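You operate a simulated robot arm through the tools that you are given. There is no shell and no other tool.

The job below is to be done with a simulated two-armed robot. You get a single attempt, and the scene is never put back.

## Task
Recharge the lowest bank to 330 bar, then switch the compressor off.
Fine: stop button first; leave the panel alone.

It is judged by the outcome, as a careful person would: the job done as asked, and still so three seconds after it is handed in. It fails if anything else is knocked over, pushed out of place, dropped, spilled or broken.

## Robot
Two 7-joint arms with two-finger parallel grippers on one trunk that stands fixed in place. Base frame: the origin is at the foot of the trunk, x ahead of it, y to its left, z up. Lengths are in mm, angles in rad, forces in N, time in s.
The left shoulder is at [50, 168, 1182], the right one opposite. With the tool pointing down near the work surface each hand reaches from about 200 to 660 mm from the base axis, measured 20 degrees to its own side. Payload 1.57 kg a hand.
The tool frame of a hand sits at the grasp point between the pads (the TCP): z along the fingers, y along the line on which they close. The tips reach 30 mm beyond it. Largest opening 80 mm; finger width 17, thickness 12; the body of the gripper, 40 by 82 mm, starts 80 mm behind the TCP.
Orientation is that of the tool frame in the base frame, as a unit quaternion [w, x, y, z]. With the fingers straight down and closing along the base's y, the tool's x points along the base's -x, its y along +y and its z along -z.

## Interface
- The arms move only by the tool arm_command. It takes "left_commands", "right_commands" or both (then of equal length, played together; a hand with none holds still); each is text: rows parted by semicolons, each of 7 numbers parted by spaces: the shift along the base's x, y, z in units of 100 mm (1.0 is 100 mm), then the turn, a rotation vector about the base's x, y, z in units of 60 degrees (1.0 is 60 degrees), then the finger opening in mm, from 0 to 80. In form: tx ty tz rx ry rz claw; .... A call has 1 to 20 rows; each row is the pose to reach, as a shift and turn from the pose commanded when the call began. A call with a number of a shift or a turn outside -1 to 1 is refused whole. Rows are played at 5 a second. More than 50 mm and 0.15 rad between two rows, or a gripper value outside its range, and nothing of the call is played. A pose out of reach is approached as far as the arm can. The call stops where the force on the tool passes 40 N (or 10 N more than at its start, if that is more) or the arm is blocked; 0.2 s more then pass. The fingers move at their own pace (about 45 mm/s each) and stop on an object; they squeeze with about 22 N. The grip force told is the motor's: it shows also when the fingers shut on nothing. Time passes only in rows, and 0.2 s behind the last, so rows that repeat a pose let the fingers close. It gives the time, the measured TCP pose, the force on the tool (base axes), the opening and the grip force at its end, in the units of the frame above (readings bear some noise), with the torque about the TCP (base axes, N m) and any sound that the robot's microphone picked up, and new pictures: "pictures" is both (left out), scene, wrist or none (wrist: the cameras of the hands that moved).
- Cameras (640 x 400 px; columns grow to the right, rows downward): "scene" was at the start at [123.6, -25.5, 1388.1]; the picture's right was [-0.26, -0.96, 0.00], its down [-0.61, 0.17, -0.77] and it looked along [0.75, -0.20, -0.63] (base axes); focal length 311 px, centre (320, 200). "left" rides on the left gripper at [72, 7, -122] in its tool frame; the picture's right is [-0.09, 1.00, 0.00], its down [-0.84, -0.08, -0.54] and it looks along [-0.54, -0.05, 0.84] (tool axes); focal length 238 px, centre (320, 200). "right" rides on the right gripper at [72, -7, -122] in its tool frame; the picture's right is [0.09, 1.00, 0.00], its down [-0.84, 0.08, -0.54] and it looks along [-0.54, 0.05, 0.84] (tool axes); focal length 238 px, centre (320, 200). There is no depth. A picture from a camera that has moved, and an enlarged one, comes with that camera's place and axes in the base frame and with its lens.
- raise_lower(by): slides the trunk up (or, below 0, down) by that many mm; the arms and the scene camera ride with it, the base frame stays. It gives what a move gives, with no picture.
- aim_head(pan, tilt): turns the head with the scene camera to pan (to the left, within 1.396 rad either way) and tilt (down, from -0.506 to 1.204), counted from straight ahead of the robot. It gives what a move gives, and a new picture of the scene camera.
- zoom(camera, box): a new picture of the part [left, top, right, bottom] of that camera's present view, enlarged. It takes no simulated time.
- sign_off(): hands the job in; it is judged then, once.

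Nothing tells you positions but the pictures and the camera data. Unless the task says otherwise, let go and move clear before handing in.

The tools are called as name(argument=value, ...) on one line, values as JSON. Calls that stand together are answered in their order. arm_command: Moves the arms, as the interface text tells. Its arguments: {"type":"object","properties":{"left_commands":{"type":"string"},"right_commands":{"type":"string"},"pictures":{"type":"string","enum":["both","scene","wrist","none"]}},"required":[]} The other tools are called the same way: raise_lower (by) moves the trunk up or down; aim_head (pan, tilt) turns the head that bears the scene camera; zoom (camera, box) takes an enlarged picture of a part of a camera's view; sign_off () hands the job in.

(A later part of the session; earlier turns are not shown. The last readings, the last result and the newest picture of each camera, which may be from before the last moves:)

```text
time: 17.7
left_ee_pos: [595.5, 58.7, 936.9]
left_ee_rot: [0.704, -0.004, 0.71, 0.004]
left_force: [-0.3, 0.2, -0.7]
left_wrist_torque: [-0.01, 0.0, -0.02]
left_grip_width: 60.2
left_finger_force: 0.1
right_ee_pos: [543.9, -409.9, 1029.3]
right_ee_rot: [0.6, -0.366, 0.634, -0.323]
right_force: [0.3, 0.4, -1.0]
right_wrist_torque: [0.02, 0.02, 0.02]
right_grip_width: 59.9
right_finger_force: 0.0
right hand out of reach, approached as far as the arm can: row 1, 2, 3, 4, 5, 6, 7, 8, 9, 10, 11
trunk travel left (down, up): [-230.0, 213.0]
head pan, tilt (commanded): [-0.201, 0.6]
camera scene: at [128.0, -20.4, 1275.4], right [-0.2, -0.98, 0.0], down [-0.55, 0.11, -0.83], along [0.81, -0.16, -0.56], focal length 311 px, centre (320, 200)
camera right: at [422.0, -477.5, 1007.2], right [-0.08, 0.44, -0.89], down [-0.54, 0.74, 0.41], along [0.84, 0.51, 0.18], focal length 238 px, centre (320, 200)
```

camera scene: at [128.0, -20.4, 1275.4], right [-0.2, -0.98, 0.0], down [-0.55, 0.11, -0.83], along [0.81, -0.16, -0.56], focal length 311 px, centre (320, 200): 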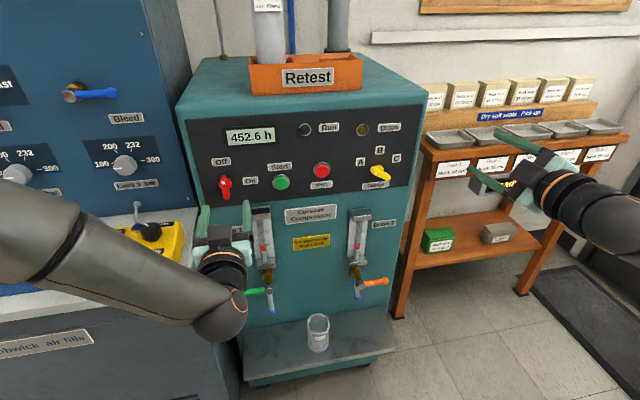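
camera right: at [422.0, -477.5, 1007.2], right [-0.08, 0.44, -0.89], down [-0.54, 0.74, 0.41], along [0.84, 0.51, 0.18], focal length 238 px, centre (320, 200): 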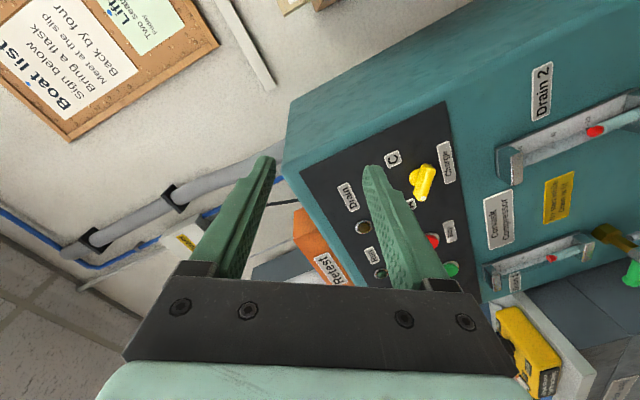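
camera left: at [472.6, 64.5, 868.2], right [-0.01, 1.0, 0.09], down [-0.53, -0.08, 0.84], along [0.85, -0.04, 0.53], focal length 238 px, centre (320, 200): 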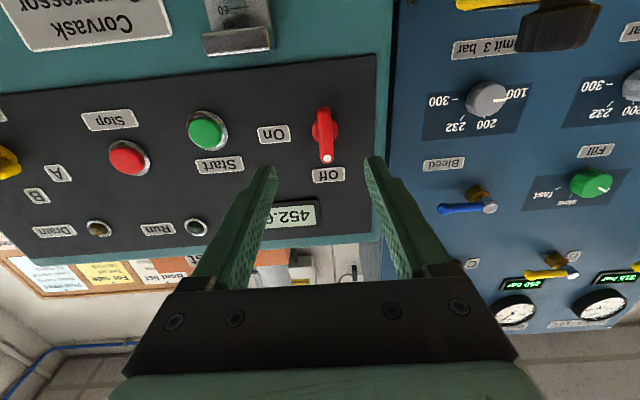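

Rolling the right hand that way is wrong for its joints. I'll roll it back and beyond zero to the positive side while returning toward the selector.

arm_command(right_commands="0.0 0.12 -0.12 0.125 0 0 60; 0.0 0.24 -0.25 0.25 0 0 60; 0.0 0.36 -0.37 0.375 0 0 60; 0.0 0.48 -0.5 0.5 0 0 60; 0.1 0.6 -0.62 0.625 0 0 60; 0.2 0.72 -0.75 0.75 0 0 60; 0.3 0.84 -0.87 0.875 0 0 60; 0.4 0.97 -1.0 1.0 0 0 60; 0.4 0.97 -1.0 1.0 0 0 60", pictures="none")

arm_command(right_commands="0.0 0.05 0 0.1 0 0 60; 0.0 0.1 0 0.2 0 0 60; 0.0 0.15 0 0.3 0 0 60; 0 0.2 0 0.4 0 0 60; 0 0.25 0 0.5 0 0 60; 0 0.25 0 0.5 0 0 60")

```text
time: 19.7
left_ee_pos: [595.6, 58.4, 938.4]
left_ee_rot: [0.704, -0.004, 0.71, 0.004]
left_force: [0.5, -0.4, 0.8]
left_wrist_torque: [-0.02, 0.01, 0.04]
left_grip_width: 59.8
left_finger_force: 0.1
right_ee_pos: [583.7, -314.9, 931.5]
right_ee_rot: [0.702, -0.016, 0.711, 0.039]
right_force: [-0.1, 0.3, 0.6]
right_wrist_torque: [-0.03, 0.02, -0.01]
right_grip_width: 60.1
right_finger_force: 0.0
trunk travel left (down, up): [-230.0, 213.0]
head pan, tilt (commanded): [-0.201, 0.6]
```

```text
time: 21.1
left_ee_pos: [596.0, 58.7, 938.8]
left_ee_rot: [0.704, -0.005, 0.71, 0.004]
left_force: [-0.4, -0.4, -0.9]
left_wrist_torque: [0.0, -0.02, 0.02]
left_grip_width: 59.9
left_finger_force: 0.1
right_ee_pos: [584.2, -290.7, 931.0]
right_ee_rot: [0.682, 0.168, 0.677, 0.22]
right_force: [0.7, 0.7, 0.1]
right_wrist_torque: [0.01, 0.01, 0.01]
right_grip_width: 59.9
right_finger_force: 0.1
trunk travel left (down, up): [-230.0, 213.0]
head pan, tilt (commanded): [-0.201, 0.6]
camera scene: at [127.7, -20.7, 1275.4], right [-0.2, -0.98, 0.0], down [-0.55, 0.11, -0.83], along [0.81, -0.16, -0.56], focal length 311 px, centre (320, 200)
camera right: at [462.0, -265.8, 864.5], right [-0.08, 0.89, 0.44], down [-0.54, -0.41, 0.74], along [0.84, -0.18, 0.51], focal length 238 px, centre (320, 200)
```

scene: 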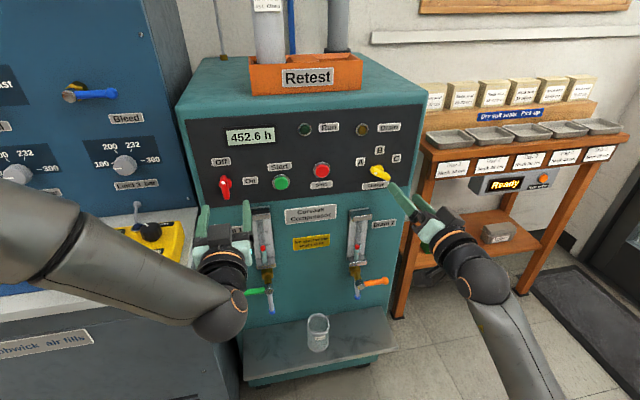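
right: 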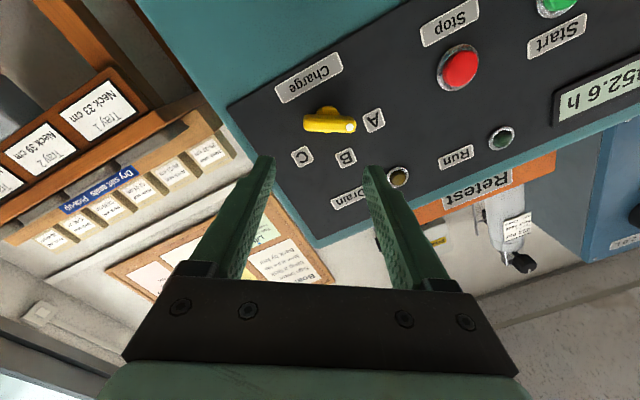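

Positive roll on the right hand frees it completely. The gripper is symmetric, so I can grip the selector with roll +120° and turn it to +180°; I'll continue rolling to +120° and centre on the selector.

arm_command(right_commands="0.0 0.03 0 0.125 0 0 60; 0.0 0.06 0 0.25 0 0 60; 0.0 0.09 0 0.375 0 0 60; 0 0.12 0 0.5 0 0 60; 0 0.15 0 0.625 0 0 60; 0 0.18 0 0.75 0 0 60; 0 0.2 0 0.875 0 0 60; 0 0.2 0 1.0 0 0 60", pictures="none")

arm_command(right_commands="0 0 0 0.12 0 0 60; 0 0 0 0.24 0 0 60; 0 0 0 0.36 0 0 60; 0 0 0 0.47 0 0 60; 0 0 0 0.47 0 0 60")

```text
time: 22.9
left_ee_pos: [595.2, 59.0, 938.5]
left_ee_rot: [0.704, -0.005, 0.71, 0.004]
left_force: [-0.4, 0.2, 0.3]
left_wrist_torque: [-0.01, 0.02, 0.01]
left_grip_width: 59.9
left_finger_force: 0.1
right_ee_pos: [583.9, -269.5, 932.0]
right_ee_rot: [0.507, 0.486, 0.476, 0.529]
right_force: [-0.2, -0.5, -0.5]
right_wrist_torque: [-0.02, -0.03, -0.02]
right_grip_width: 60.1
right_finger_force: 0.1
trunk travel left (down, up): [-230.0, 213.0]
head pan, tilt (commanded): [-0.201, 0.6]
```

```text
time: 24.1
left_ee_pos: [596.5, 59.0, 938.7]
left_ee_rot: [0.703, -0.003, 0.711, 0.003]
left_force: [0.1, 0.3, 0.2]
left_wrist_torque: [-0.03, -0.03, -0.02]
left_grip_width: 59.9
left_finger_force: 0.1
right_ee_pos: [581.3, -289.8, 930.4]
right_ee_rot: [0.402, 0.585, 0.353, 0.609]
right_force: [0.7, -0.2, 0.8]
right_wrist_torque: [0.0, 0.02, -0.01]
right_grip_width: 60.1
right_finger_force: 0.0
trunk travel left (down, up): [-230.0, 213.0]
head pan, tilt (commanded): [-0.201, 0.6]
camera scene: at [127.7, -20.7, 1275.4], right [-0.2, -0.98, 0.0], down [-0.55, 0.11, -0.83], along [0.81, -0.16, -0.56], focal length 311 px, centre (320, 200)
camera right: at [461.3, -216.9, 948.0], right [-0.07, -0.34, 0.94], down [-0.55, -0.77, -0.33], along [0.83, -0.54, -0.13], focal length 238 px, centre (320, 200)
```

scene: 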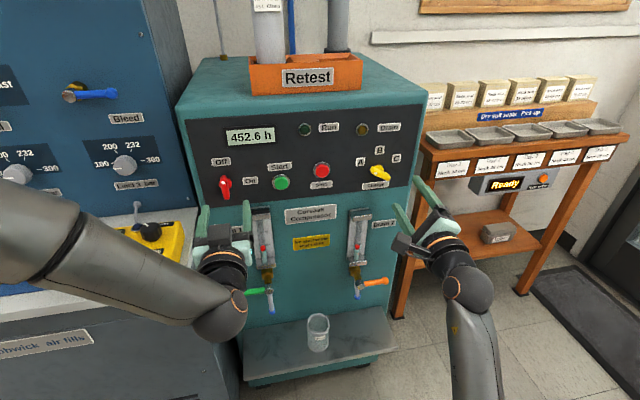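
right: 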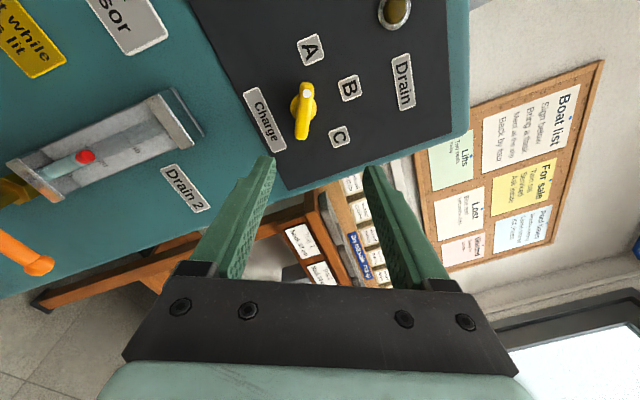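

The right hand drifted outward during the last roll, perhaps still settling. I'll hold a moment and re-read its pose.

arm_command(right_commands="0 0 0 0 0 0 60; 0 0 0 0 0 0 60; 0 0 0 0 0 0 60", pictures="none")

```text
time: 24.9
left_ee_pos: [595.6, 58.6, 937.5]
left_ee_rot: [0.704, -0.004, 0.71, 0.004]
left_force: [-0.2, -0.3, -0.3]
left_wrist_torque: [0.02, -0.07, -0.05]
left_grip_width: 60.0
left_finger_force: 0.0
right_ee_pos: [581.9, -288.2, 931.1]
right_ee_rot: [0.401, 0.584, 0.354, 0.61]
right_force: [-0.3, 0.3, 0.4]
right_wrist_torque: [0.01, 0.0, 0.03]
right_grip_width: 59.9
right_finger_force: 0.1
trunk travel left (down, up): [-230.0, 213.0]
head pan, tilt (commanded): [-0.201, 0.6]
```

It settled at y≈−288. I'll command it inward by 20 mm and forward a little to see if it complies.

arm_command(right_commands="0 0.1 0 0 0 0 60; 0 0.2 0 0 0 0 60; 0 0.2 0 0 0 0 60", pictures="none")

```text
time: 25.6
left_ee_pos: [596.3, 58.2, 937.8]
left_ee_rot: [0.704, -0.003, 0.71, 0.004]
left_force: [-0.4, -0.2, 0.3]
left_wrist_torque: [-0.01, -0.01, -0.01]
left_grip_width: 60.1
left_finger_force: 0.1
right_ee_pos: [584.0, -286.1, 937.6]
right_ee_rot: [0.427, 0.571, 0.368, 0.597]
right_force: [0.0, 0.3, 0.1]
right_wrist_torque: [-0.03, -0.02, -0.02]
right_grip_width: 59.9
right_finger_force: 0.1
trunk travel left (down, up): [-230.0, 213.0]
head pan, tilt (commanded): [-0.201, 0.6]
stopped in row 3 (right hand): the arm was blocked; the commanded pose is now the measured one
```

The arm reports it is blocked. I'll look down at my own arms to understand their posture.

aim_head(pan=-0.6, tilt=1.1)

aim_head(pan=0.6, tilt=1.0)

```text
time: 26.6
left_ee_pos: [595.3, 59.5, 937.9]
left_ee_rot: [0.703, -0.004, 0.711, 0.004]
left_force: [-0.3, -0.1, -0.1]
left_wrist_torque: [-0.01, -0.01, -0.02]
left_grip_width: 60.0
left_finger_force: 0.1
right_ee_pos: [582.1, -286.1, 937.5]
right_ee_rot: [0.427, 0.571, 0.367, 0.597]
right_force: [-0.3, 0.3, 0.3]
right_wrist_torque: [-0.02, -0.01, 0.0]
right_grip_width: 59.8
right_finger_force: 0.0
trunk travel left (down, up): [-230.0, 213.0]
head pan, tilt (commanded): [-0.6, 1.1]
camera scene: at [93.3, -38.8, 1236.8], right [-0.56, -0.83, 0.0], down [-0.74, 0.5, -0.45], along [0.38, -0.26, -0.89], focal length 311 px, centre (320, 200)
```

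scene: 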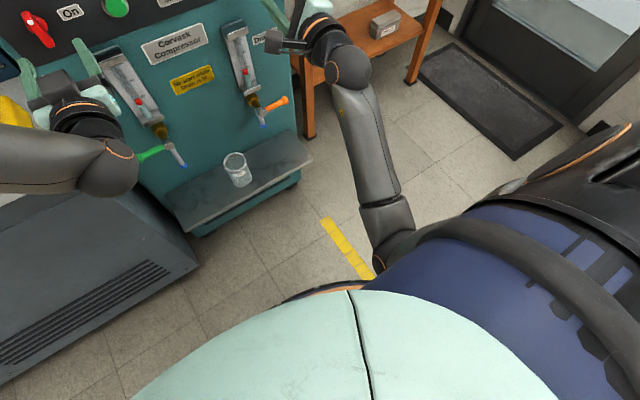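

```text
time: 28.0
left_ee_pos: [595.3, 59.7, 938.1]
left_ee_rot: [0.704, -0.005, 0.71, 0.005]
left_force: [-0.2, -0.3, -0.9]
left_wrist_torque: [0.01, -0.02, 0.0]
left_grip_width: 59.7
left_finger_force: 0.2
right_ee_pos: [582.7, -286.9, 937.4]
right_ee_rot: [0.427, 0.571, 0.366, 0.597]
right_force: [0.1, 0.3, 0.1]
right_wrist_torque: [0.04, 0.0, 0.0]
right_grip_width: 59.9
right_finger_force: 0.1
trunk travel left (down, up): [-230.0, 213.0]
head pan, tilt (commanded): [0.6, 1.0]
camera scene: at [98.6, 36.2, 1243.4], right [0.56, -0.83, 0.0], down [-0.69, -0.47, -0.54], along [0.45, 0.3, -0.84], focal length 311 px, centre (320, 200)
```

scene: 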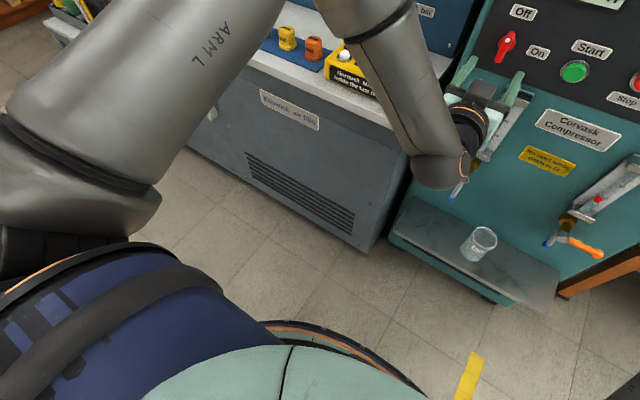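

The picture shows the right elbow has dropped in against the torso; that's what blocked it. I'll roll the right hand back toward +50°, where it moves freely, and plan to push the selector bar round with closed fingertips instead of gripping at an awkward roll.

arm_command(right_commands="0 0 0 -0.125 0 0 40; 0 0 0 -0.25 0 0 20; 0 0 0 -0.375 0 0 0; 0 0 0 -0.5 0 0 0; 0 0.05 0 -0.625 0 0 0; 0 0.1 0 -0.75 0 0 0; 0 0.1 0 -0.875 0 0 0; 0 0.1 0 -1.0 0 0 0; 0 0.1 0 -1.0 0 0 0")

aim_head(pan=-0.25, tilt=0.6)

```text
time: 30.0
left_ee_pos: [596.6, 58.7, 937.4]
left_ee_rot: [0.704, -0.004, 0.711, 0.004]
left_force: [0.0, 0.5, 0.4]
left_wrist_torque: [0.0, 0.0, 0.01]
left_grip_width: 60.3
left_finger_force: 0.2
right_ee_pos: [583.0, -275.9, 936.8]
right_ee_rot: [0.655, 0.281, 0.617, 0.334]
right_force: [0.0, -1.2, -0.4]
right_wrist_torque: [0.0, 0.01, 0.0]
right_grip_width: 0.2
right_finger_force: 21.4
trunk travel left (down, up): [-230.0, 213.0]
head pan, tilt (commanded): [0.6, 1.0]
camera scene: at [98.6, 36.2, 1243.4], right [0.56, -0.83, 0.0], down [-0.69, -0.48, -0.54], along [0.45, 0.31, -0.84], focal length 311 px, centre (320, 200)
camera right: at [463.0, -228.3, 877.9], right [-0.09, 0.69, 0.72], down [-0.56, -0.63, 0.54], along [0.82, -0.36, 0.44], focal length 238 px, centre (320, 200)
```

scene: 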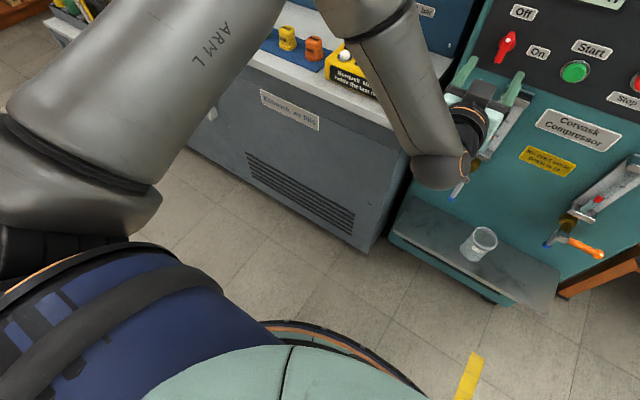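
right: 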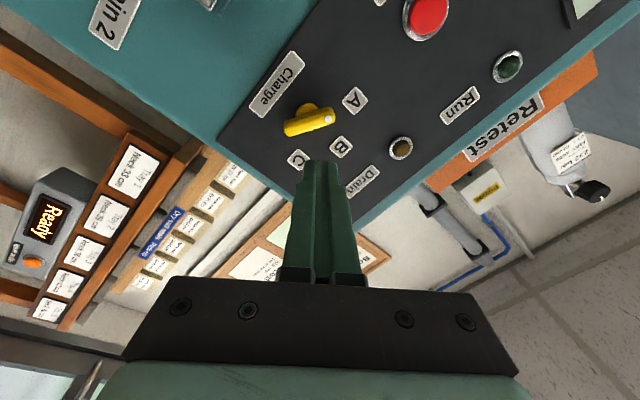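

```text
time: 31.1
left_ee_pos: [596.0, 59.2, 937.8]
left_ee_rot: [0.704, -0.004, 0.71, 0.004]
left_force: [-0.3, -0.5, 0.9]
left_wrist_torque: [0.03, -0.01, 0.02]
left_grip_width: 60.3
left_finger_force: 0.1
right_ee_pos: [581.4, -276.0, 938.4]
right_ee_rot: [0.655, 0.282, 0.616, 0.334]
right_force: [0.9, -0.4, -0.8]
right_wrist_torque: [0.0, 0.0, 0.0]
right_grip_width: 0.1
right_finger_force: 21.5
trunk travel left (down, up): [-230.0, 213.0]
head pan, tilt (commanded): [-0.25, 0.6]
camera scene: at [126.8, -24.9, 1275.4], right [-0.25, -0.97, 0.0], down [-0.55, 0.14, -0.82], along [0.8, -0.2, -0.57], focal length 311 px, centre (320, 200)
```

scene: 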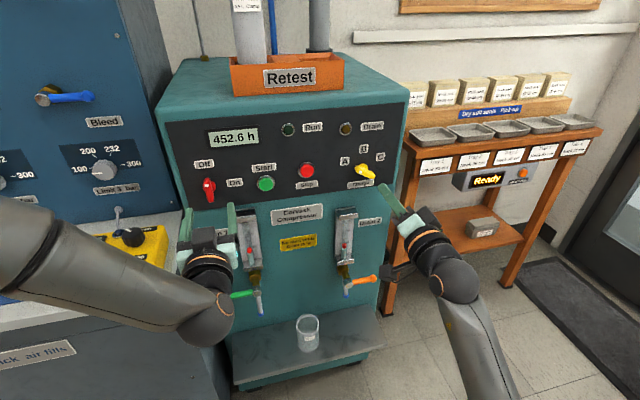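

The right hand at ~52° roll is free, fingers closed. I'll straighten it to point exactly forward and place the fingertips just right of and above the selector bar's lower-right end, short of the panel.

arm_command(right_commands="0 -0.1 0.03 0 0.04 -0.02 0; 0.1 -0.21 0.06 0 0.078 -0.04 0; 0.25 -0.21 0.06 0 0.078 -0.04 0; 0.4 -0.21 0.06 0 0.078 -0.04 0; 0.58 -0.21 0.06 0 0.078 -0.04 0; 0.58 -0.21 0.06 0 0.078 -0.04 0")

```text
time: 32.5
left_ee_pos: [595.6, 59.5, 938.4]
left_ee_rot: [0.704, -0.004, 0.71, 0.004]
left_force: [-0.5, 0.1, 0.0]
left_wrist_torque: [-0.01, 0.03, 0.0]
left_grip_width: 60.1
left_finger_force: 0.0
right_ee_pos: [640.9, -295.8, 942.5]
right_ee_rot: [0.637, 0.306, 0.637, 0.308]
right_force: [0.4, -0.3, 0.9]
right_wrist_torque: [-0.01, 0.01, -0.01]
right_grip_width: 0.1
right_finger_force: 21.1
trunk travel left (down, up): [-230.0, 213.0]
head pan, tilt (commanded): [-0.25, 0.6]
camera scene: at [126.8, -24.9, 1275.4], right [-0.25, -0.97, 0.0], down [-0.55, 0.14, -0.83], along [0.8, -0.2, -0.56], focal length 311 px, centre (320, 200)
camera right: at [518.7, -243.4, 894.3], right [0.0, 0.69, 0.72], down [-0.54, -0.61, 0.58], along [0.84, -0.39, 0.37], focal length 238 px, centre (320, 200)
```

scene: 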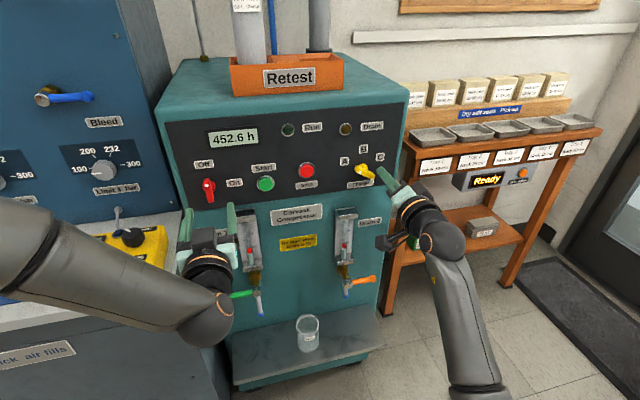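
right: 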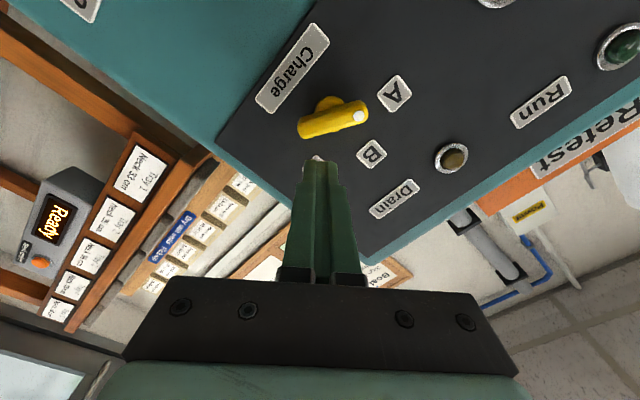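

The right tool is now straight and free. I'll zoom to check the fingertips against the bar.

zoom(camera="right", box=[250, 60, 410, 160])

zoom(camera="scene", box=[320, 140, 440, 215])

```text
4.00 times, centred on (330, 110) of right
camera zoom: at [518.7, -243.4, 894.3], right [0.0, 0.69, 0.72], down [-0.54, -0.61, 0.58], along [0.84, -0.39, 0.37], focal length 953 px, centre (280, 560)
```

zoom: 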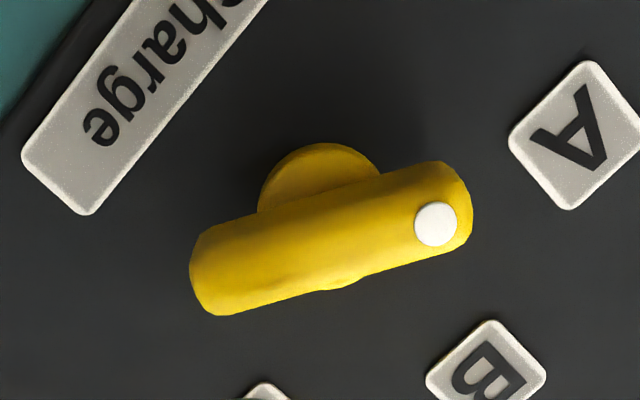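

```text
5.33 times, centred on (380, 178) of scene
camera zoom: at [126.8, -24.9, 1275.4], right [-0.25, -0.97, 0.0], down [-0.55, 0.14, -0.83], along [0.8, -0.2, -0.56], focal length 1659 px, centre (0, 320)
```

zoom: 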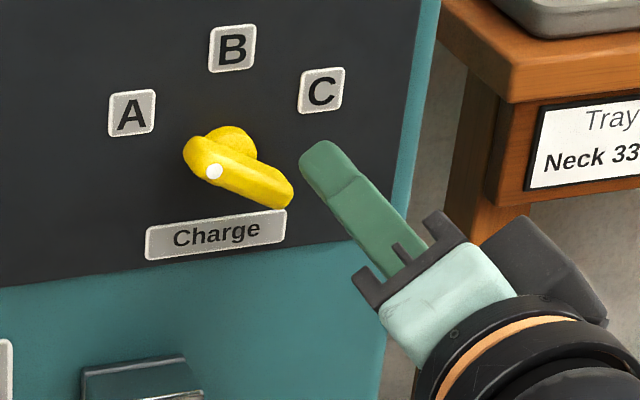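

Fingertips sit just right of the bar with a few mm clearance. Moving in so the tips overlap the bar's depth (tips to x≈698, panel at 712).

arm_command(right_commands="0.07 -0.02 0.03 0 0 0 0; 0.15 -0.02 0.03 0 0 0 0; 0.22 -0.02 0.03 0 0 0 0; 0.27 -0.02 0.03 0 0 0 0; 0.27 -0.02 0.03 0 0 0 0")

zoom(camera="right", box=[240, 80, 400, 180])

zoom(camera="scene", box=[320, 140, 440, 215])

```text
time: 33.7
left_ee_pos: [595.3, 58.2, 937.4]
left_ee_rot: [0.704, -0.004, 0.71, 0.004]
left_force: [0.3, 0.4, 0.0]
left_wrist_torque: [-0.01, 0.03, -0.03]
left_grip_width: 59.8
left_finger_force: 0.1
right_ee_pos: [666.9, -299.5, 945.9]
right_ee_rot: [0.636, 0.308, 0.637, 0.307]
right_force: [0.0, 0.1, 0.3]
right_wrist_torque: [0.0, 0.0, 0.02]
right_grip_width: 0.0
right_finger_force: 21.2
trunk travel left (down, up): [-230.0, 213.0]
head pan, tilt (commanded): [-0.25, 0.6]
camera scene: at [126.8, -24.9, 1275.4], right [-0.25, -0.97, 0.0], down [-0.55, 0.14, -0.83], along [0.8, -0.2, -0.56], focal length 311 px, centre (320, 200)
camera right: at [545.9, -246.4, 897.0], right [0.0, 0.69, 0.72], down [-0.54, -0.61, 0.58], along [0.84, -0.39, 0.37], focal length 238 px, centre (320, 200)
```

scene: 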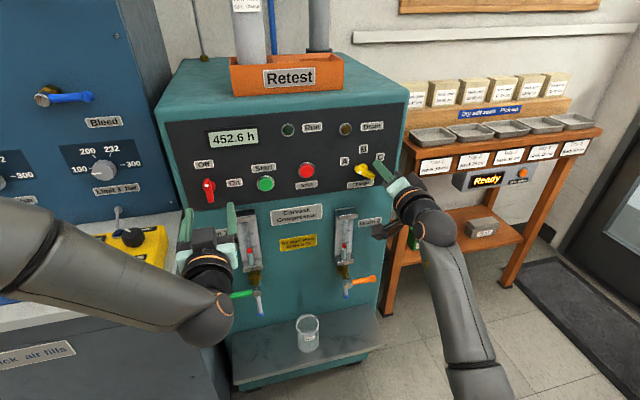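
right: 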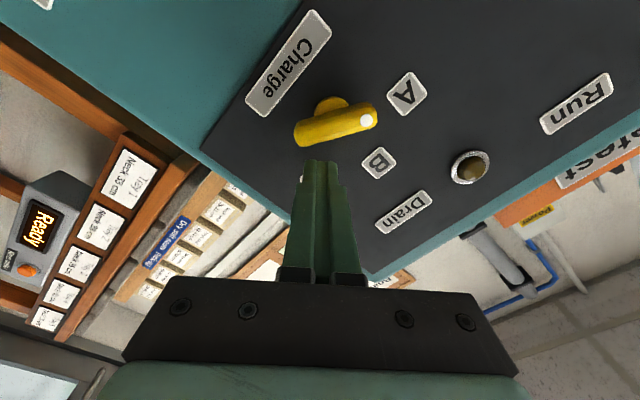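

```text
4.00 times, centred on (320, 130) of right
camera zoom: at [545.9, -246.4, 897.0], right [0.0, 0.69, 0.72], down [-0.54, -0.61, 0.58], along [0.84, -0.39, 0.37], focal length 953 px, centre (320, 480)
```

zoom: 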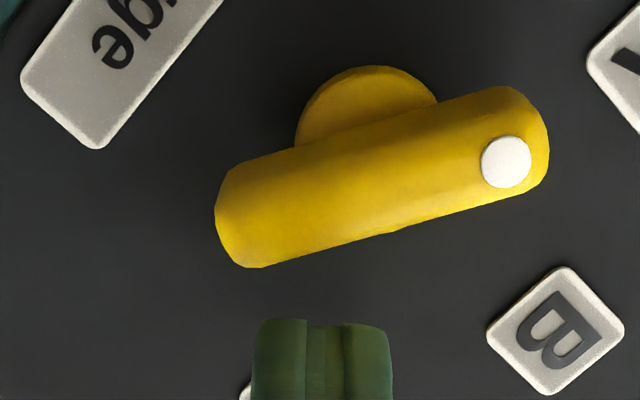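

```text
5.33 times, centred on (380, 178) of scene
camera zoom: at [126.8, -24.9, 1275.4], right [-0.25, -0.97, 0.0], down [-0.55, 0.14, -0.83], along [0.8, -0.2, -0.56], focal length 1659 px, centre (0, 320)
```

zoom: 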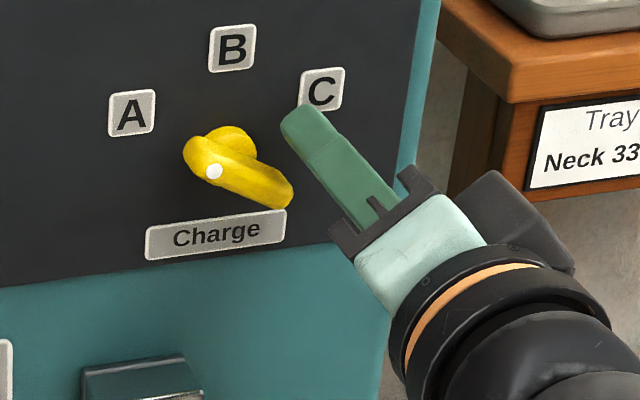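

Now pushing the lower-right end downward in small steps to swing the pointer clockwise toward B.

arm_command(right_commands="0 0.01 -0.05 0 0 0 0; 0 0.02 -0.1 0 0 0 0; 0 0.04 -0.15 0 0 0 0; 0 0.045 -0.2 0 0 0 0; 0 0.05 -0.25 0 0 0 0; 0 0.05 -0.25 0 0 0 0")

zoom(camera="right", box=[240, 60, 440, 185])

zoom(camera="scene", box=[320, 140, 440, 215])

```text
time: 35.1
left_ee_pos: [595.7, 58.3, 938.4]
left_ee_rot: [0.704, -0.004, 0.71, 0.004]
left_force: [-0.1, -0.4, 0.5]
left_wrist_torque: [-0.02, 0.01, 0.03]
left_grip_width: 60.0
left_finger_force: 0.0
right_ee_pos: [667.2, -294.3, 920.0]
right_ee_rot: [0.636, 0.308, 0.637, 0.308]
right_force: [0.1, 0.4, -1.0]
right_wrist_torque: [0.0, 0.02, 0.0]
right_grip_width: 0.0
right_finger_force: 21.1
trunk travel left (down, up): [-230.0, 213.0]
head pan, tilt (commanded): [-0.25, 0.6]
camera scene: at [126.7, -25.0, 1275.4], right [-0.25, -0.97, 0.0], down [-0.55, 0.14, -0.83], along [0.8, -0.2, -0.56], focal length 311 px, centre (320, 200)
camera right: at [545.7, -241.0, 871.7], right [0.0, 0.69, 0.72], down [-0.54, -0.61, 0.58], along [0.84, -0.39, 0.37], focal length 238 px, centre (320, 200)
```

scene: 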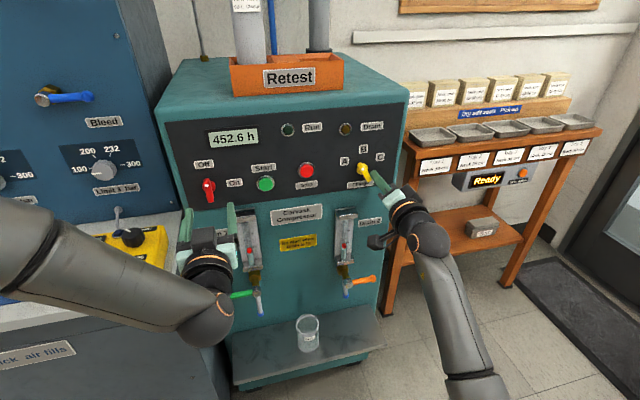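
right: 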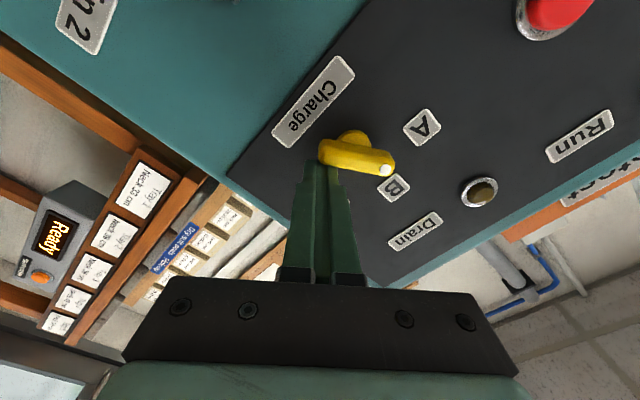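

```text
3.20 times, centred on (340, 122) of right
camera zoom: at [545.7, -241.0, 871.7], right [0.0, 0.69, 0.72], down [-0.54, -0.61, 0.58], along [0.84, -0.39, 0.37], focal length 763 px, centre (256, 448)
```

zoom: 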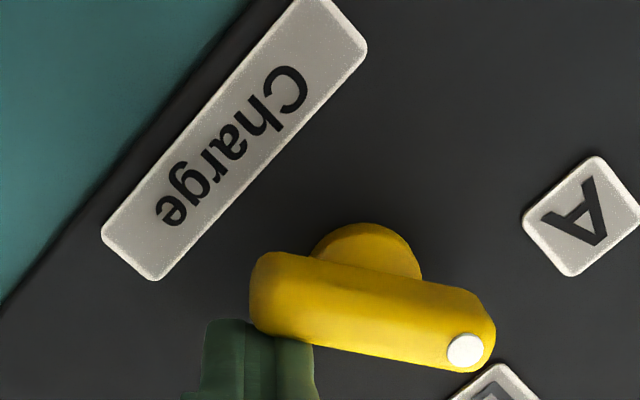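

```text
5.33 times, centred on (380, 178) of scene
camera zoom: at [126.7, -25.0, 1275.4], right [-0.25, -0.97, 0.0], down [-0.55, 0.14, -0.83], along [0.8, -0.2, -0.56], focal length 1659 px, centre (0, 320)
```

zoom: 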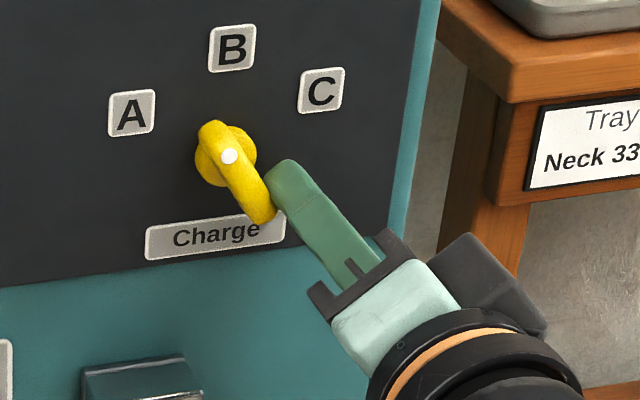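

It's turning freely — now about 25° left of vertical. Continuing the push down and left in small steps to finish at B.

arm_command(right_commands="0 0.01 -0.03 0 0 0 0; 0 0.02 -0.06 0 0 0 0; 0 0.035 -0.07 0 0 0 0; 0 0.035 -0.07 0 0 0 0")

zoom(camera="right", box=[240, 60, 440, 185])

zoom(camera="scene", box=[320, 140, 440, 215])

```text
time: 36.1
left_ee_pos: [596.6, 58.3, 937.6]
left_ee_rot: [0.704, -0.004, 0.71, 0.004]
left_force: [-0.6, -0.7, 0.1]
left_wrist_torque: [-0.02, 0.01, 0.01]
left_grip_width: 60.0
left_finger_force: 0.1
right_ee_pos: [667.0, -290.0, 913.2]
right_ee_rot: [0.637, 0.309, 0.636, 0.307]
right_force: [0.4, 0.4, -0.8]
right_wrist_torque: [0.0, 0.05, 0.0]
right_grip_width: 0.0
right_finger_force: 21.3
trunk travel left (down, up): [-230.0, 213.0]
head pan, tilt (commanded): [-0.25, 0.6]
camera scene: at [126.7, -24.9, 1275.4], right [-0.25, -0.97, 0.0], down [-0.55, 0.14, -0.83], along [0.8, -0.2, -0.56], focal length 311 px, centre (320, 200)
camera right: at [545.7, -237.5, 865.0], right [0.0, 0.69, 0.72], down [-0.54, -0.61, 0.58], along [0.84, -0.39, 0.37], focal length 238 px, centre (320, 200)
```

scene: 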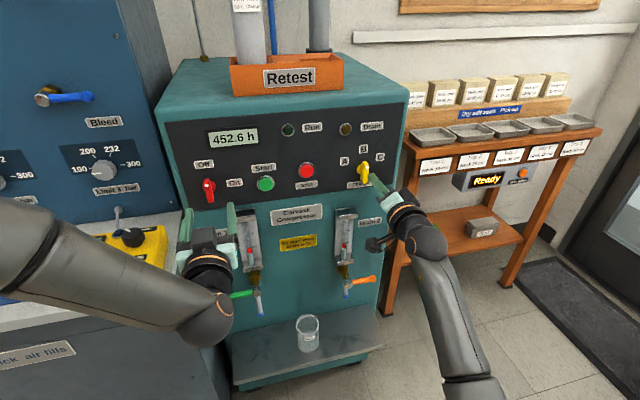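
right: 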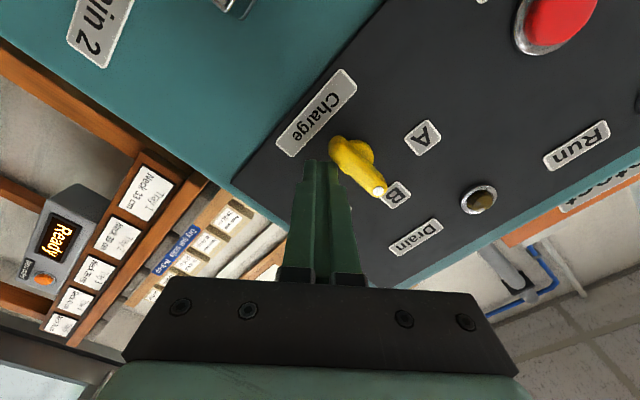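

```text
3.20 times, centred on (340, 122) of right
camera zoom: at [545.7, -237.5, 865.0], right [0.0, 0.69, 0.72], down [-0.54, -0.61, 0.58], along [0.84, -0.39, 0.37], focal length 763 px, centre (256, 448)
```

zoom: 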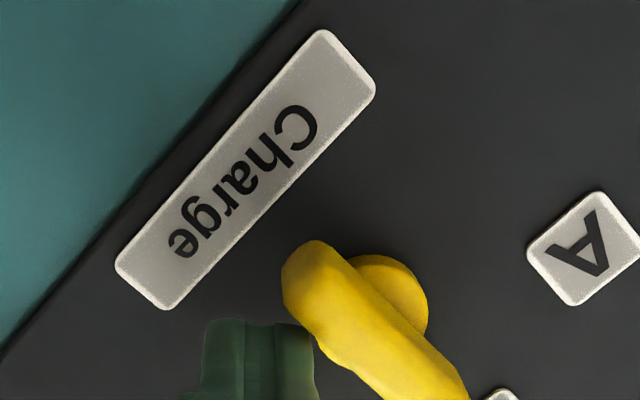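

```text
5.33 times, centred on (380, 178) of scene
camera zoom: at [126.7, -24.9, 1275.4], right [-0.25, -0.97, 0.0], down [-0.55, 0.14, -0.83], along [0.8, -0.2, -0.56], focal length 1659 px, centre (0, 320)
```

zoom: 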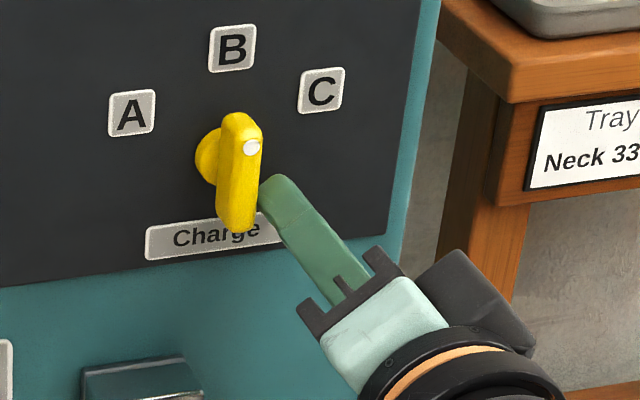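

The selector snapped upright to B. Retreating the right hand straight back and verifying.

arm_command(right_commands="0 -0.06 0 0 0 0 0; -0.1 -0.06 0 0 0 0 0; -0.25 -0.06 0 0 0 0 0; -0.45 -0.06 0 0 0 0 0; -0.65 -0.06 0 0 0 0 0; -0.65 -0.06 0 0 0 0 0")

zoom(camera="right", box=[240, 60, 440, 185])

zoom(camera="scene", box=[160, 100, 420, 220])

```text
time: 37.5
left_ee_pos: [595.1, 59.3, 938.6]
left_ee_rot: [0.704, -0.004, 0.71, 0.004]
left_force: [-0.2, 0.7, -0.5]
left_wrist_torque: [0.0, 0.01, -0.02]
left_grip_width: 59.9
left_finger_force: 0.1
right_ee_pos: [602.8, -295.9, 913.5]
right_ee_rot: [0.636, 0.308, 0.637, 0.307]
right_force: [-0.3, 0.0, 1.2]
right_wrist_torque: [-0.01, 0.04, 0.0]
right_grip_width: 0.1
right_finger_force: 21.2
trunk travel left (down, up): [-230.0, 213.0]
head pan, tilt (commanded): [-0.25, 0.6]
camera scene: at [126.7, -24.9, 1275.4], right [-0.25, -0.97, 0.0], down [-0.55, 0.14, -0.83], along [0.8, -0.2, -0.56], focal length 311 px, centre (320, 200)
camera right: at [480.3, -243.3, 865.1], right [0.0, 0.69, 0.72], down [-0.54, -0.61, 0.58], along [0.84, -0.39, 0.37], focal length 238 px, centre (320, 200)
```

scene: 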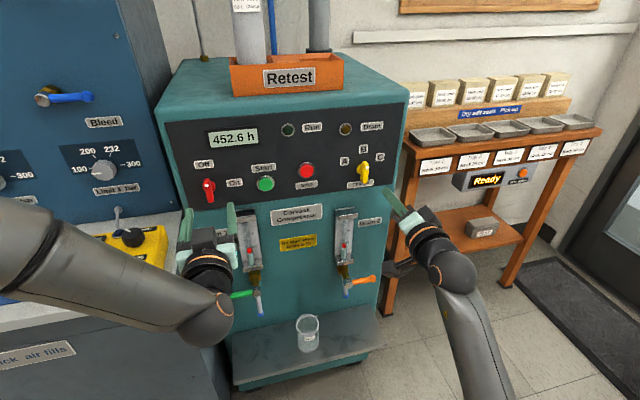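
right: 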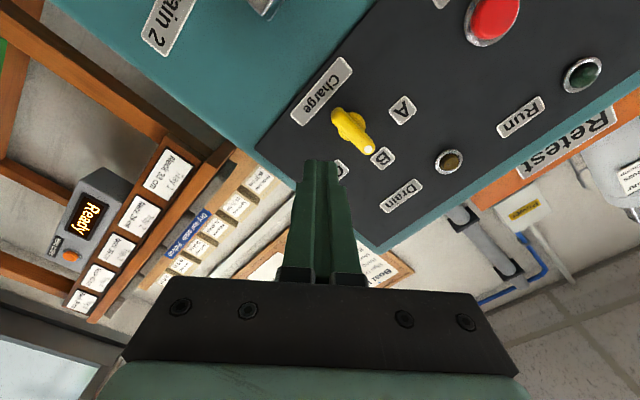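

```text
3.20 times, centred on (340, 122) of right
camera zoom: at [480.3, -243.3, 865.1], right [0.0, 0.69, 0.72], down [-0.54, -0.61, 0.58], along [0.84, -0.39, 0.37], focal length 763 px, centre (256, 448)
```

zoom: 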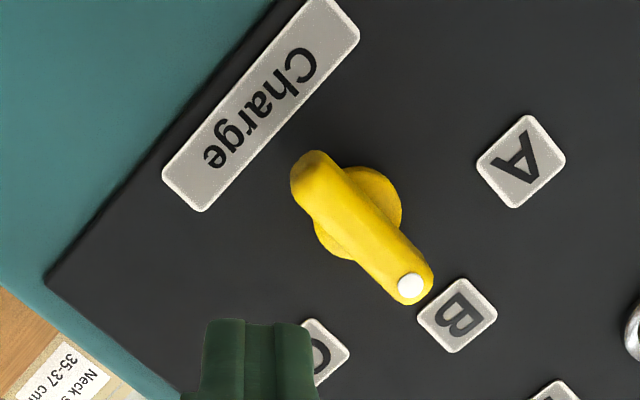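

```text
2.46 times, centred on (290, 160) of scene
camera zoom: at [126.7, -24.9, 1275.4], right [-0.25, -0.97, 0.0], down [-0.55, 0.14, -0.83], along [0.8, -0.2, -0.56], focal length 766 px, centre (394, 298)
```

zoom: 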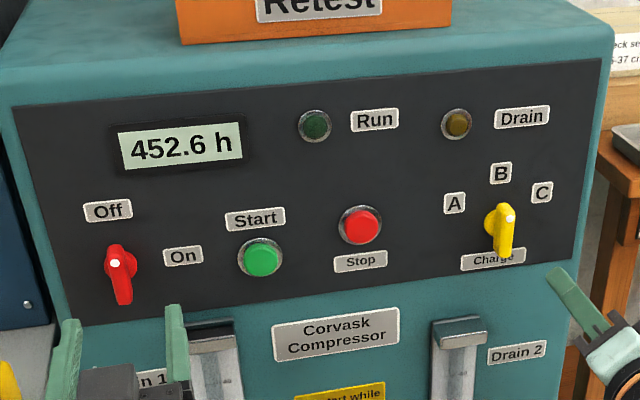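

Selector is on B. Now the red switch: I'll close the left fingers, roll that hand −50° (its free side), and place the tips at the right of the switch bar's lower end, still short of the panel.

arm_command(left_commands="0 -0.03 -0.03 -0.12 0 0 40; 0 -0.06 -0.06 -0.24 0 0 20; 0 -0.09 -0.09 -0.36 0 0 0; 0 -0.12 -0.12 -0.48 0 0 0; 0 -0.15 -0.15 -0.6 0 0 0; 0 -0.18 -0.18 -0.72 0 0 0; 0 -0.22 -0.2 -0.833 0 0 0; 0 -0.22 -0.2 -0.833 0 0 0")

```text
time: 39.3
left_ee_pos: [595.6, 35.6, 918.3]
left_ee_rot: [0.637, -0.301, 0.645, -0.297]
left_force: [0.8, -0.6, 0.0]
left_wrist_torque: [0.01, 0.01, -0.01]
left_grip_width: 0.2
left_finger_force: 21.2
right_ee_pos: [602.4, -295.1, 913.8]
right_ee_rot: [0.637, 0.307, 0.637, 0.307]
right_force: [0.7, -0.4, 0.2]
right_wrist_torque: [0.01, 0.02, 0.01]
right_grip_width: 0.0
right_finger_force: 20.9
trunk travel left (down, up): [-230.0, 213.0]
head pan, tilt (commanded): [-0.25, 0.6]
camera scene: at [126.8, -24.9, 1275.4], right [-0.25, -0.97, 0.0], down [-0.55, 0.14, -0.83], along [0.8, -0.2, -0.56], focal length 311 px, centre (320, 200)
camera left: at [472.5, -14.3, 869.7], right [-0.01, 0.71, -0.7], down [-0.53, 0.59, 0.6], along [0.85, 0.38, 0.37], focal length 238 px, centre (320, 200)
```

scene: 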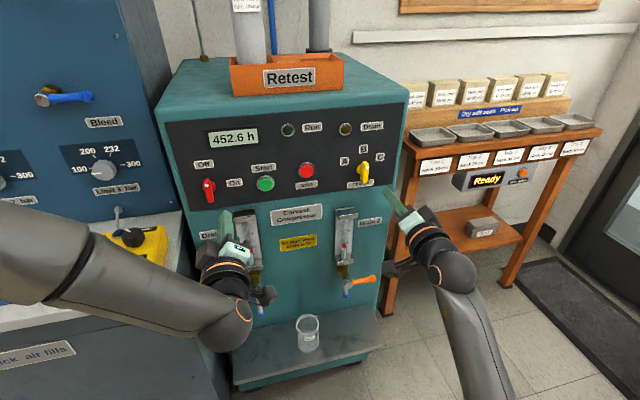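
left: 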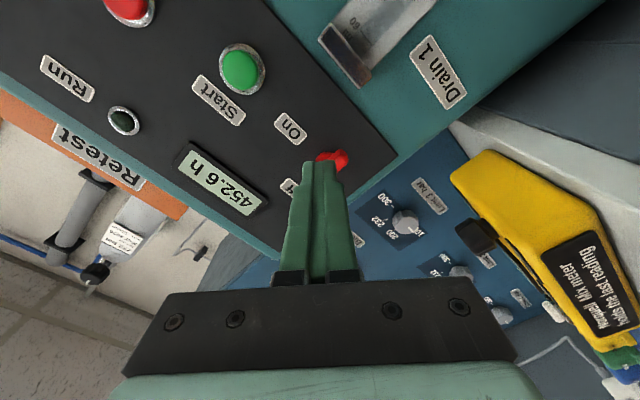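

The left hand is straight and in line beside the lower end of the red bar. Advancing in two steps with a check.

arm_command(left_commands="0.15 0 0 0 0 0 0; 0.3 0 0 0 0 0 0; 0.45 0 0 0 0 0 0; 0.45 0 0 0 0 0 0")

zoom(camera="left", box=[240, 60, 440, 185])

zoom(camera="scene", box=[170, 140, 290, 215])

```text
time: 40.3
left_ee_pos: [642.2, 34.8, 918.9]
left_ee_rot: [0.636, -0.303, 0.646, -0.294]
left_force: [-0.3, -1.1, -0.7]
left_wrist_torque: [-0.01, -0.01, 0.02]
left_grip_width: 0.0
left_finger_force: 21.6
right_ee_pos: [602.2, -296.8, 914.2]
right_ee_rot: [0.637, 0.308, 0.637, 0.308]
right_force: [0.6, 0.1, 0.2]
right_wrist_torque: [0.02, -0.02, 0.05]
right_grip_width: 0.0
right_finger_force: 21.6
trunk travel left (down, up): [-230.0, 213.0]
head pan, tilt (commanded): [-0.25, 0.6]
camera scene: at [126.8, -24.9, 1275.4], right [-0.25, -0.97, 0.0], down [-0.55, 0.14, -0.83], along [0.8, -0.2, -0.56], focal length 311 px, centre (320, 200)
camera left: at [518.0, -15.5, 870.9], right [-0.02, 0.71, -0.7], down [-0.54, 0.59, 0.61], along [0.84, 0.39, 0.37], focal length 238 px, centre (320, 200)
```

scene: 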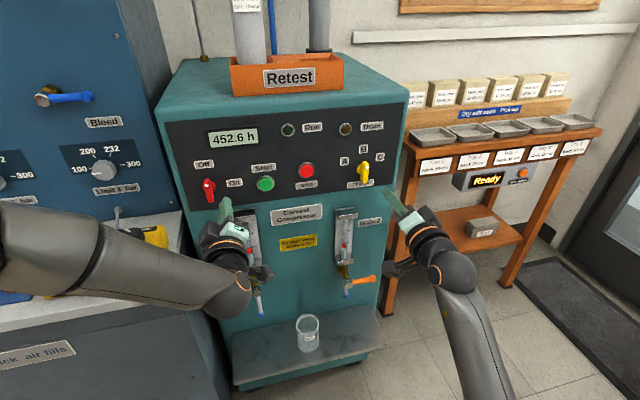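
left: 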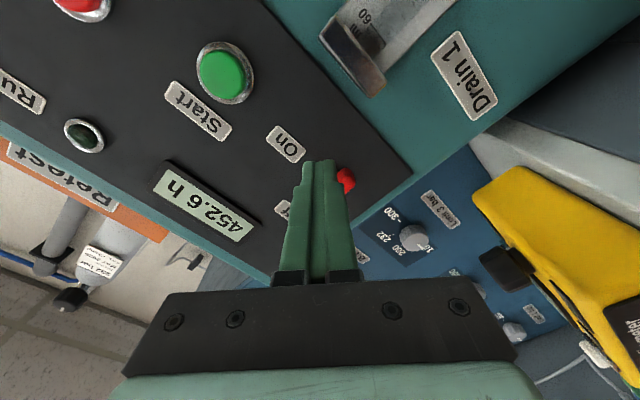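

```text
3.20 times, centred on (340, 122) of left
camera zoom: at [518.0, -15.5, 870.9], right [-0.02, 0.71, -0.7], down [-0.54, 0.59, 0.61], along [0.84, 0.39, 0.37], focal length 763 px, centre (256, 448)
```

zoom: 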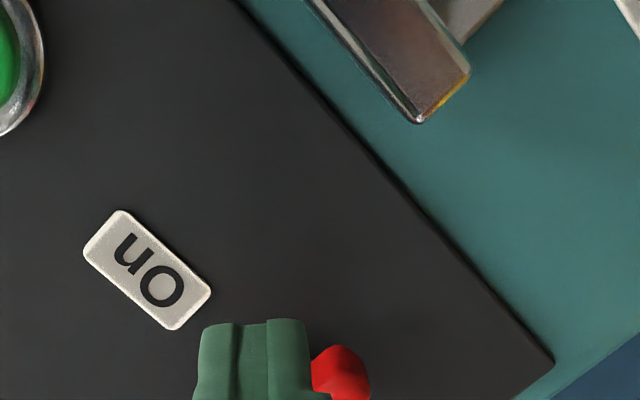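

```text
5.33 times, centred on (230, 178) of scene
camera zoom: at [126.8, -24.9, 1275.4], right [-0.25, -0.97, 0.0], down [-0.55, 0.14, -0.83], along [0.8, -0.2, -0.56], focal length 1659 px, centre (800, 320)
```

zoom: 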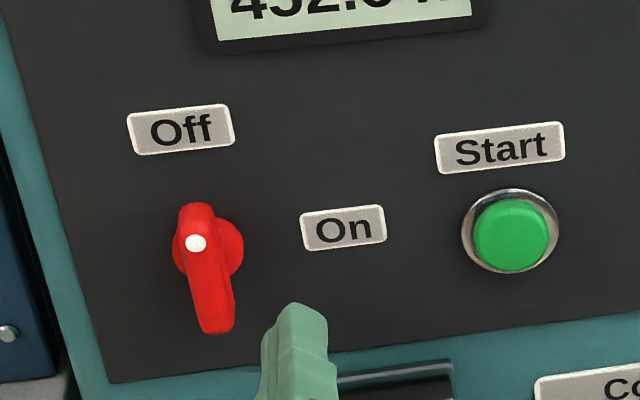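

Clear gap on the right side of the bar's lower end. Advance 25 mm more, then sweep left under the pivot to turn the switch clockwise to On.

arm_command(left_commands="0.08 0 0 0 0 0 0; 0.16 0 0 0 0 0 0; 0.25 0 0 0 0 0 0; 0.25 0.05 0.0 0 0 0 0; 0.25 0.1 -0.02 0 0 0 0; 0.25 0.16 -0.045 0 0 0 0; 0.25 0.22 -0.06 0 0 0 0; 0.25 0.22 -0.06 0 0 0 0")

zoom(camera="scene", box=[170, 140, 290, 215])

zoom(camera="left", box=[240, 60, 440, 185])

```text
time: 42.1
left_ee_pos: [663.3, 41.3, 924.7]
left_ee_rot: [0.635, -0.307, 0.646, -0.292]
left_force: [-0.3, 0.2, -0.8]
left_wrist_torque: [0.01, -0.02, 0.0]
left_grip_width: 0.0
left_finger_force: 21.5
left hand out of reach, approached as far as the arm can: row 3, 4, 5, 6, 7, 8
right_ee_pos: [601.4, -296.8, 914.2]
right_ee_rot: [0.637, 0.308, 0.637, 0.308]
right_force: [-0.7, -0.5, 0.4]
right_wrist_torque: [0.0, 0.01, 0.01]
right_grip_width: 0.0
right_finger_force: 21.2
trunk travel left (down, up): [-230.0, 213.0]
head pan, tilt (commanded): [-0.25, 0.6]
camera scene: at [126.7, -24.9, 1275.4], right [-0.25, -0.97, 0.0], down [-0.55, 0.14, -0.83], along [0.8, -0.2, -0.56], focal length 311 px, centre (320, 200)
camera left: at [540.1, -11.0, 876.8], right [-0.03, 0.71, -0.7], down [-0.54, 0.58, 0.61], along [0.84, 0.39, 0.37], focal length 238 px, centre (320, 200)
```

scene: 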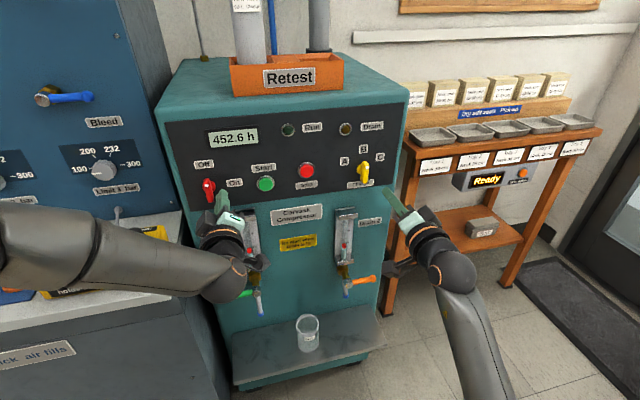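
left: 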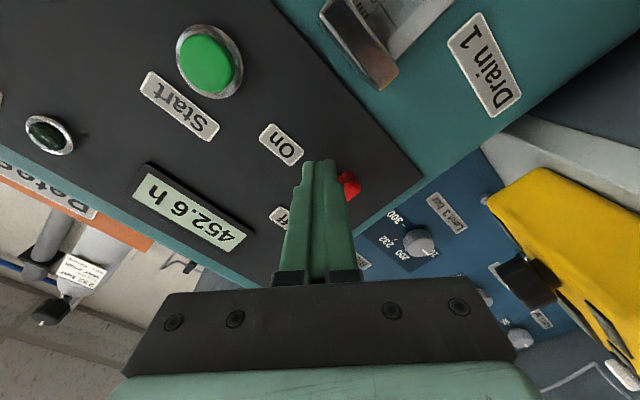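

```text
5.33 times, centred on (230, 178) of scene
camera zoom: at [126.7, -24.9, 1275.4], right [-0.25, -0.97, 0.0], down [-0.55, 0.14, -0.83], along [0.8, -0.2, -0.56], focal length 1659 px, centre (800, 320)
```

zoom: 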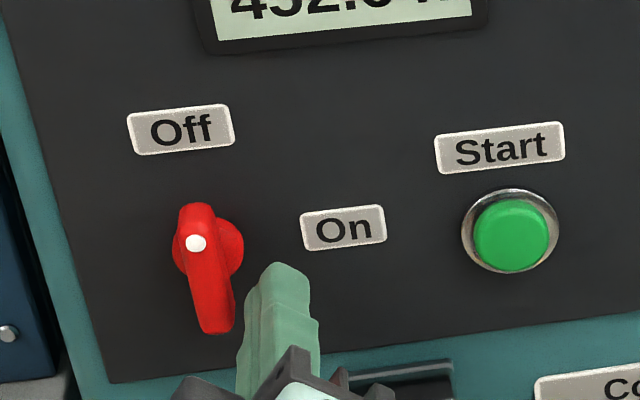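

```text
3.20 times, centred on (340, 122) of left
camera zoom: at [540.1, -11.0, 876.8], right [-0.03, 0.71, -0.7], down [-0.54, 0.58, 0.61], along [0.84, 0.39, 0.37], focal length 763 px, centre (256, 448)
```

zoom: 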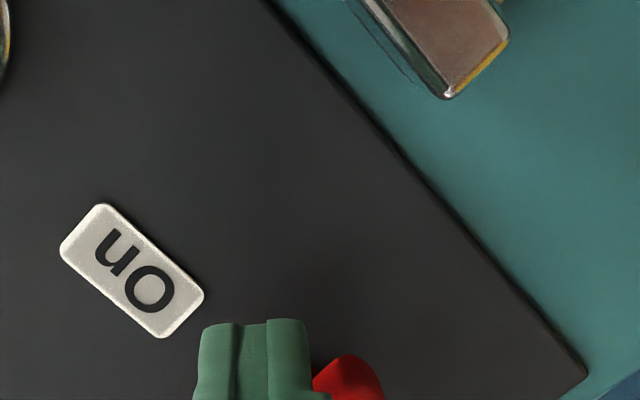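

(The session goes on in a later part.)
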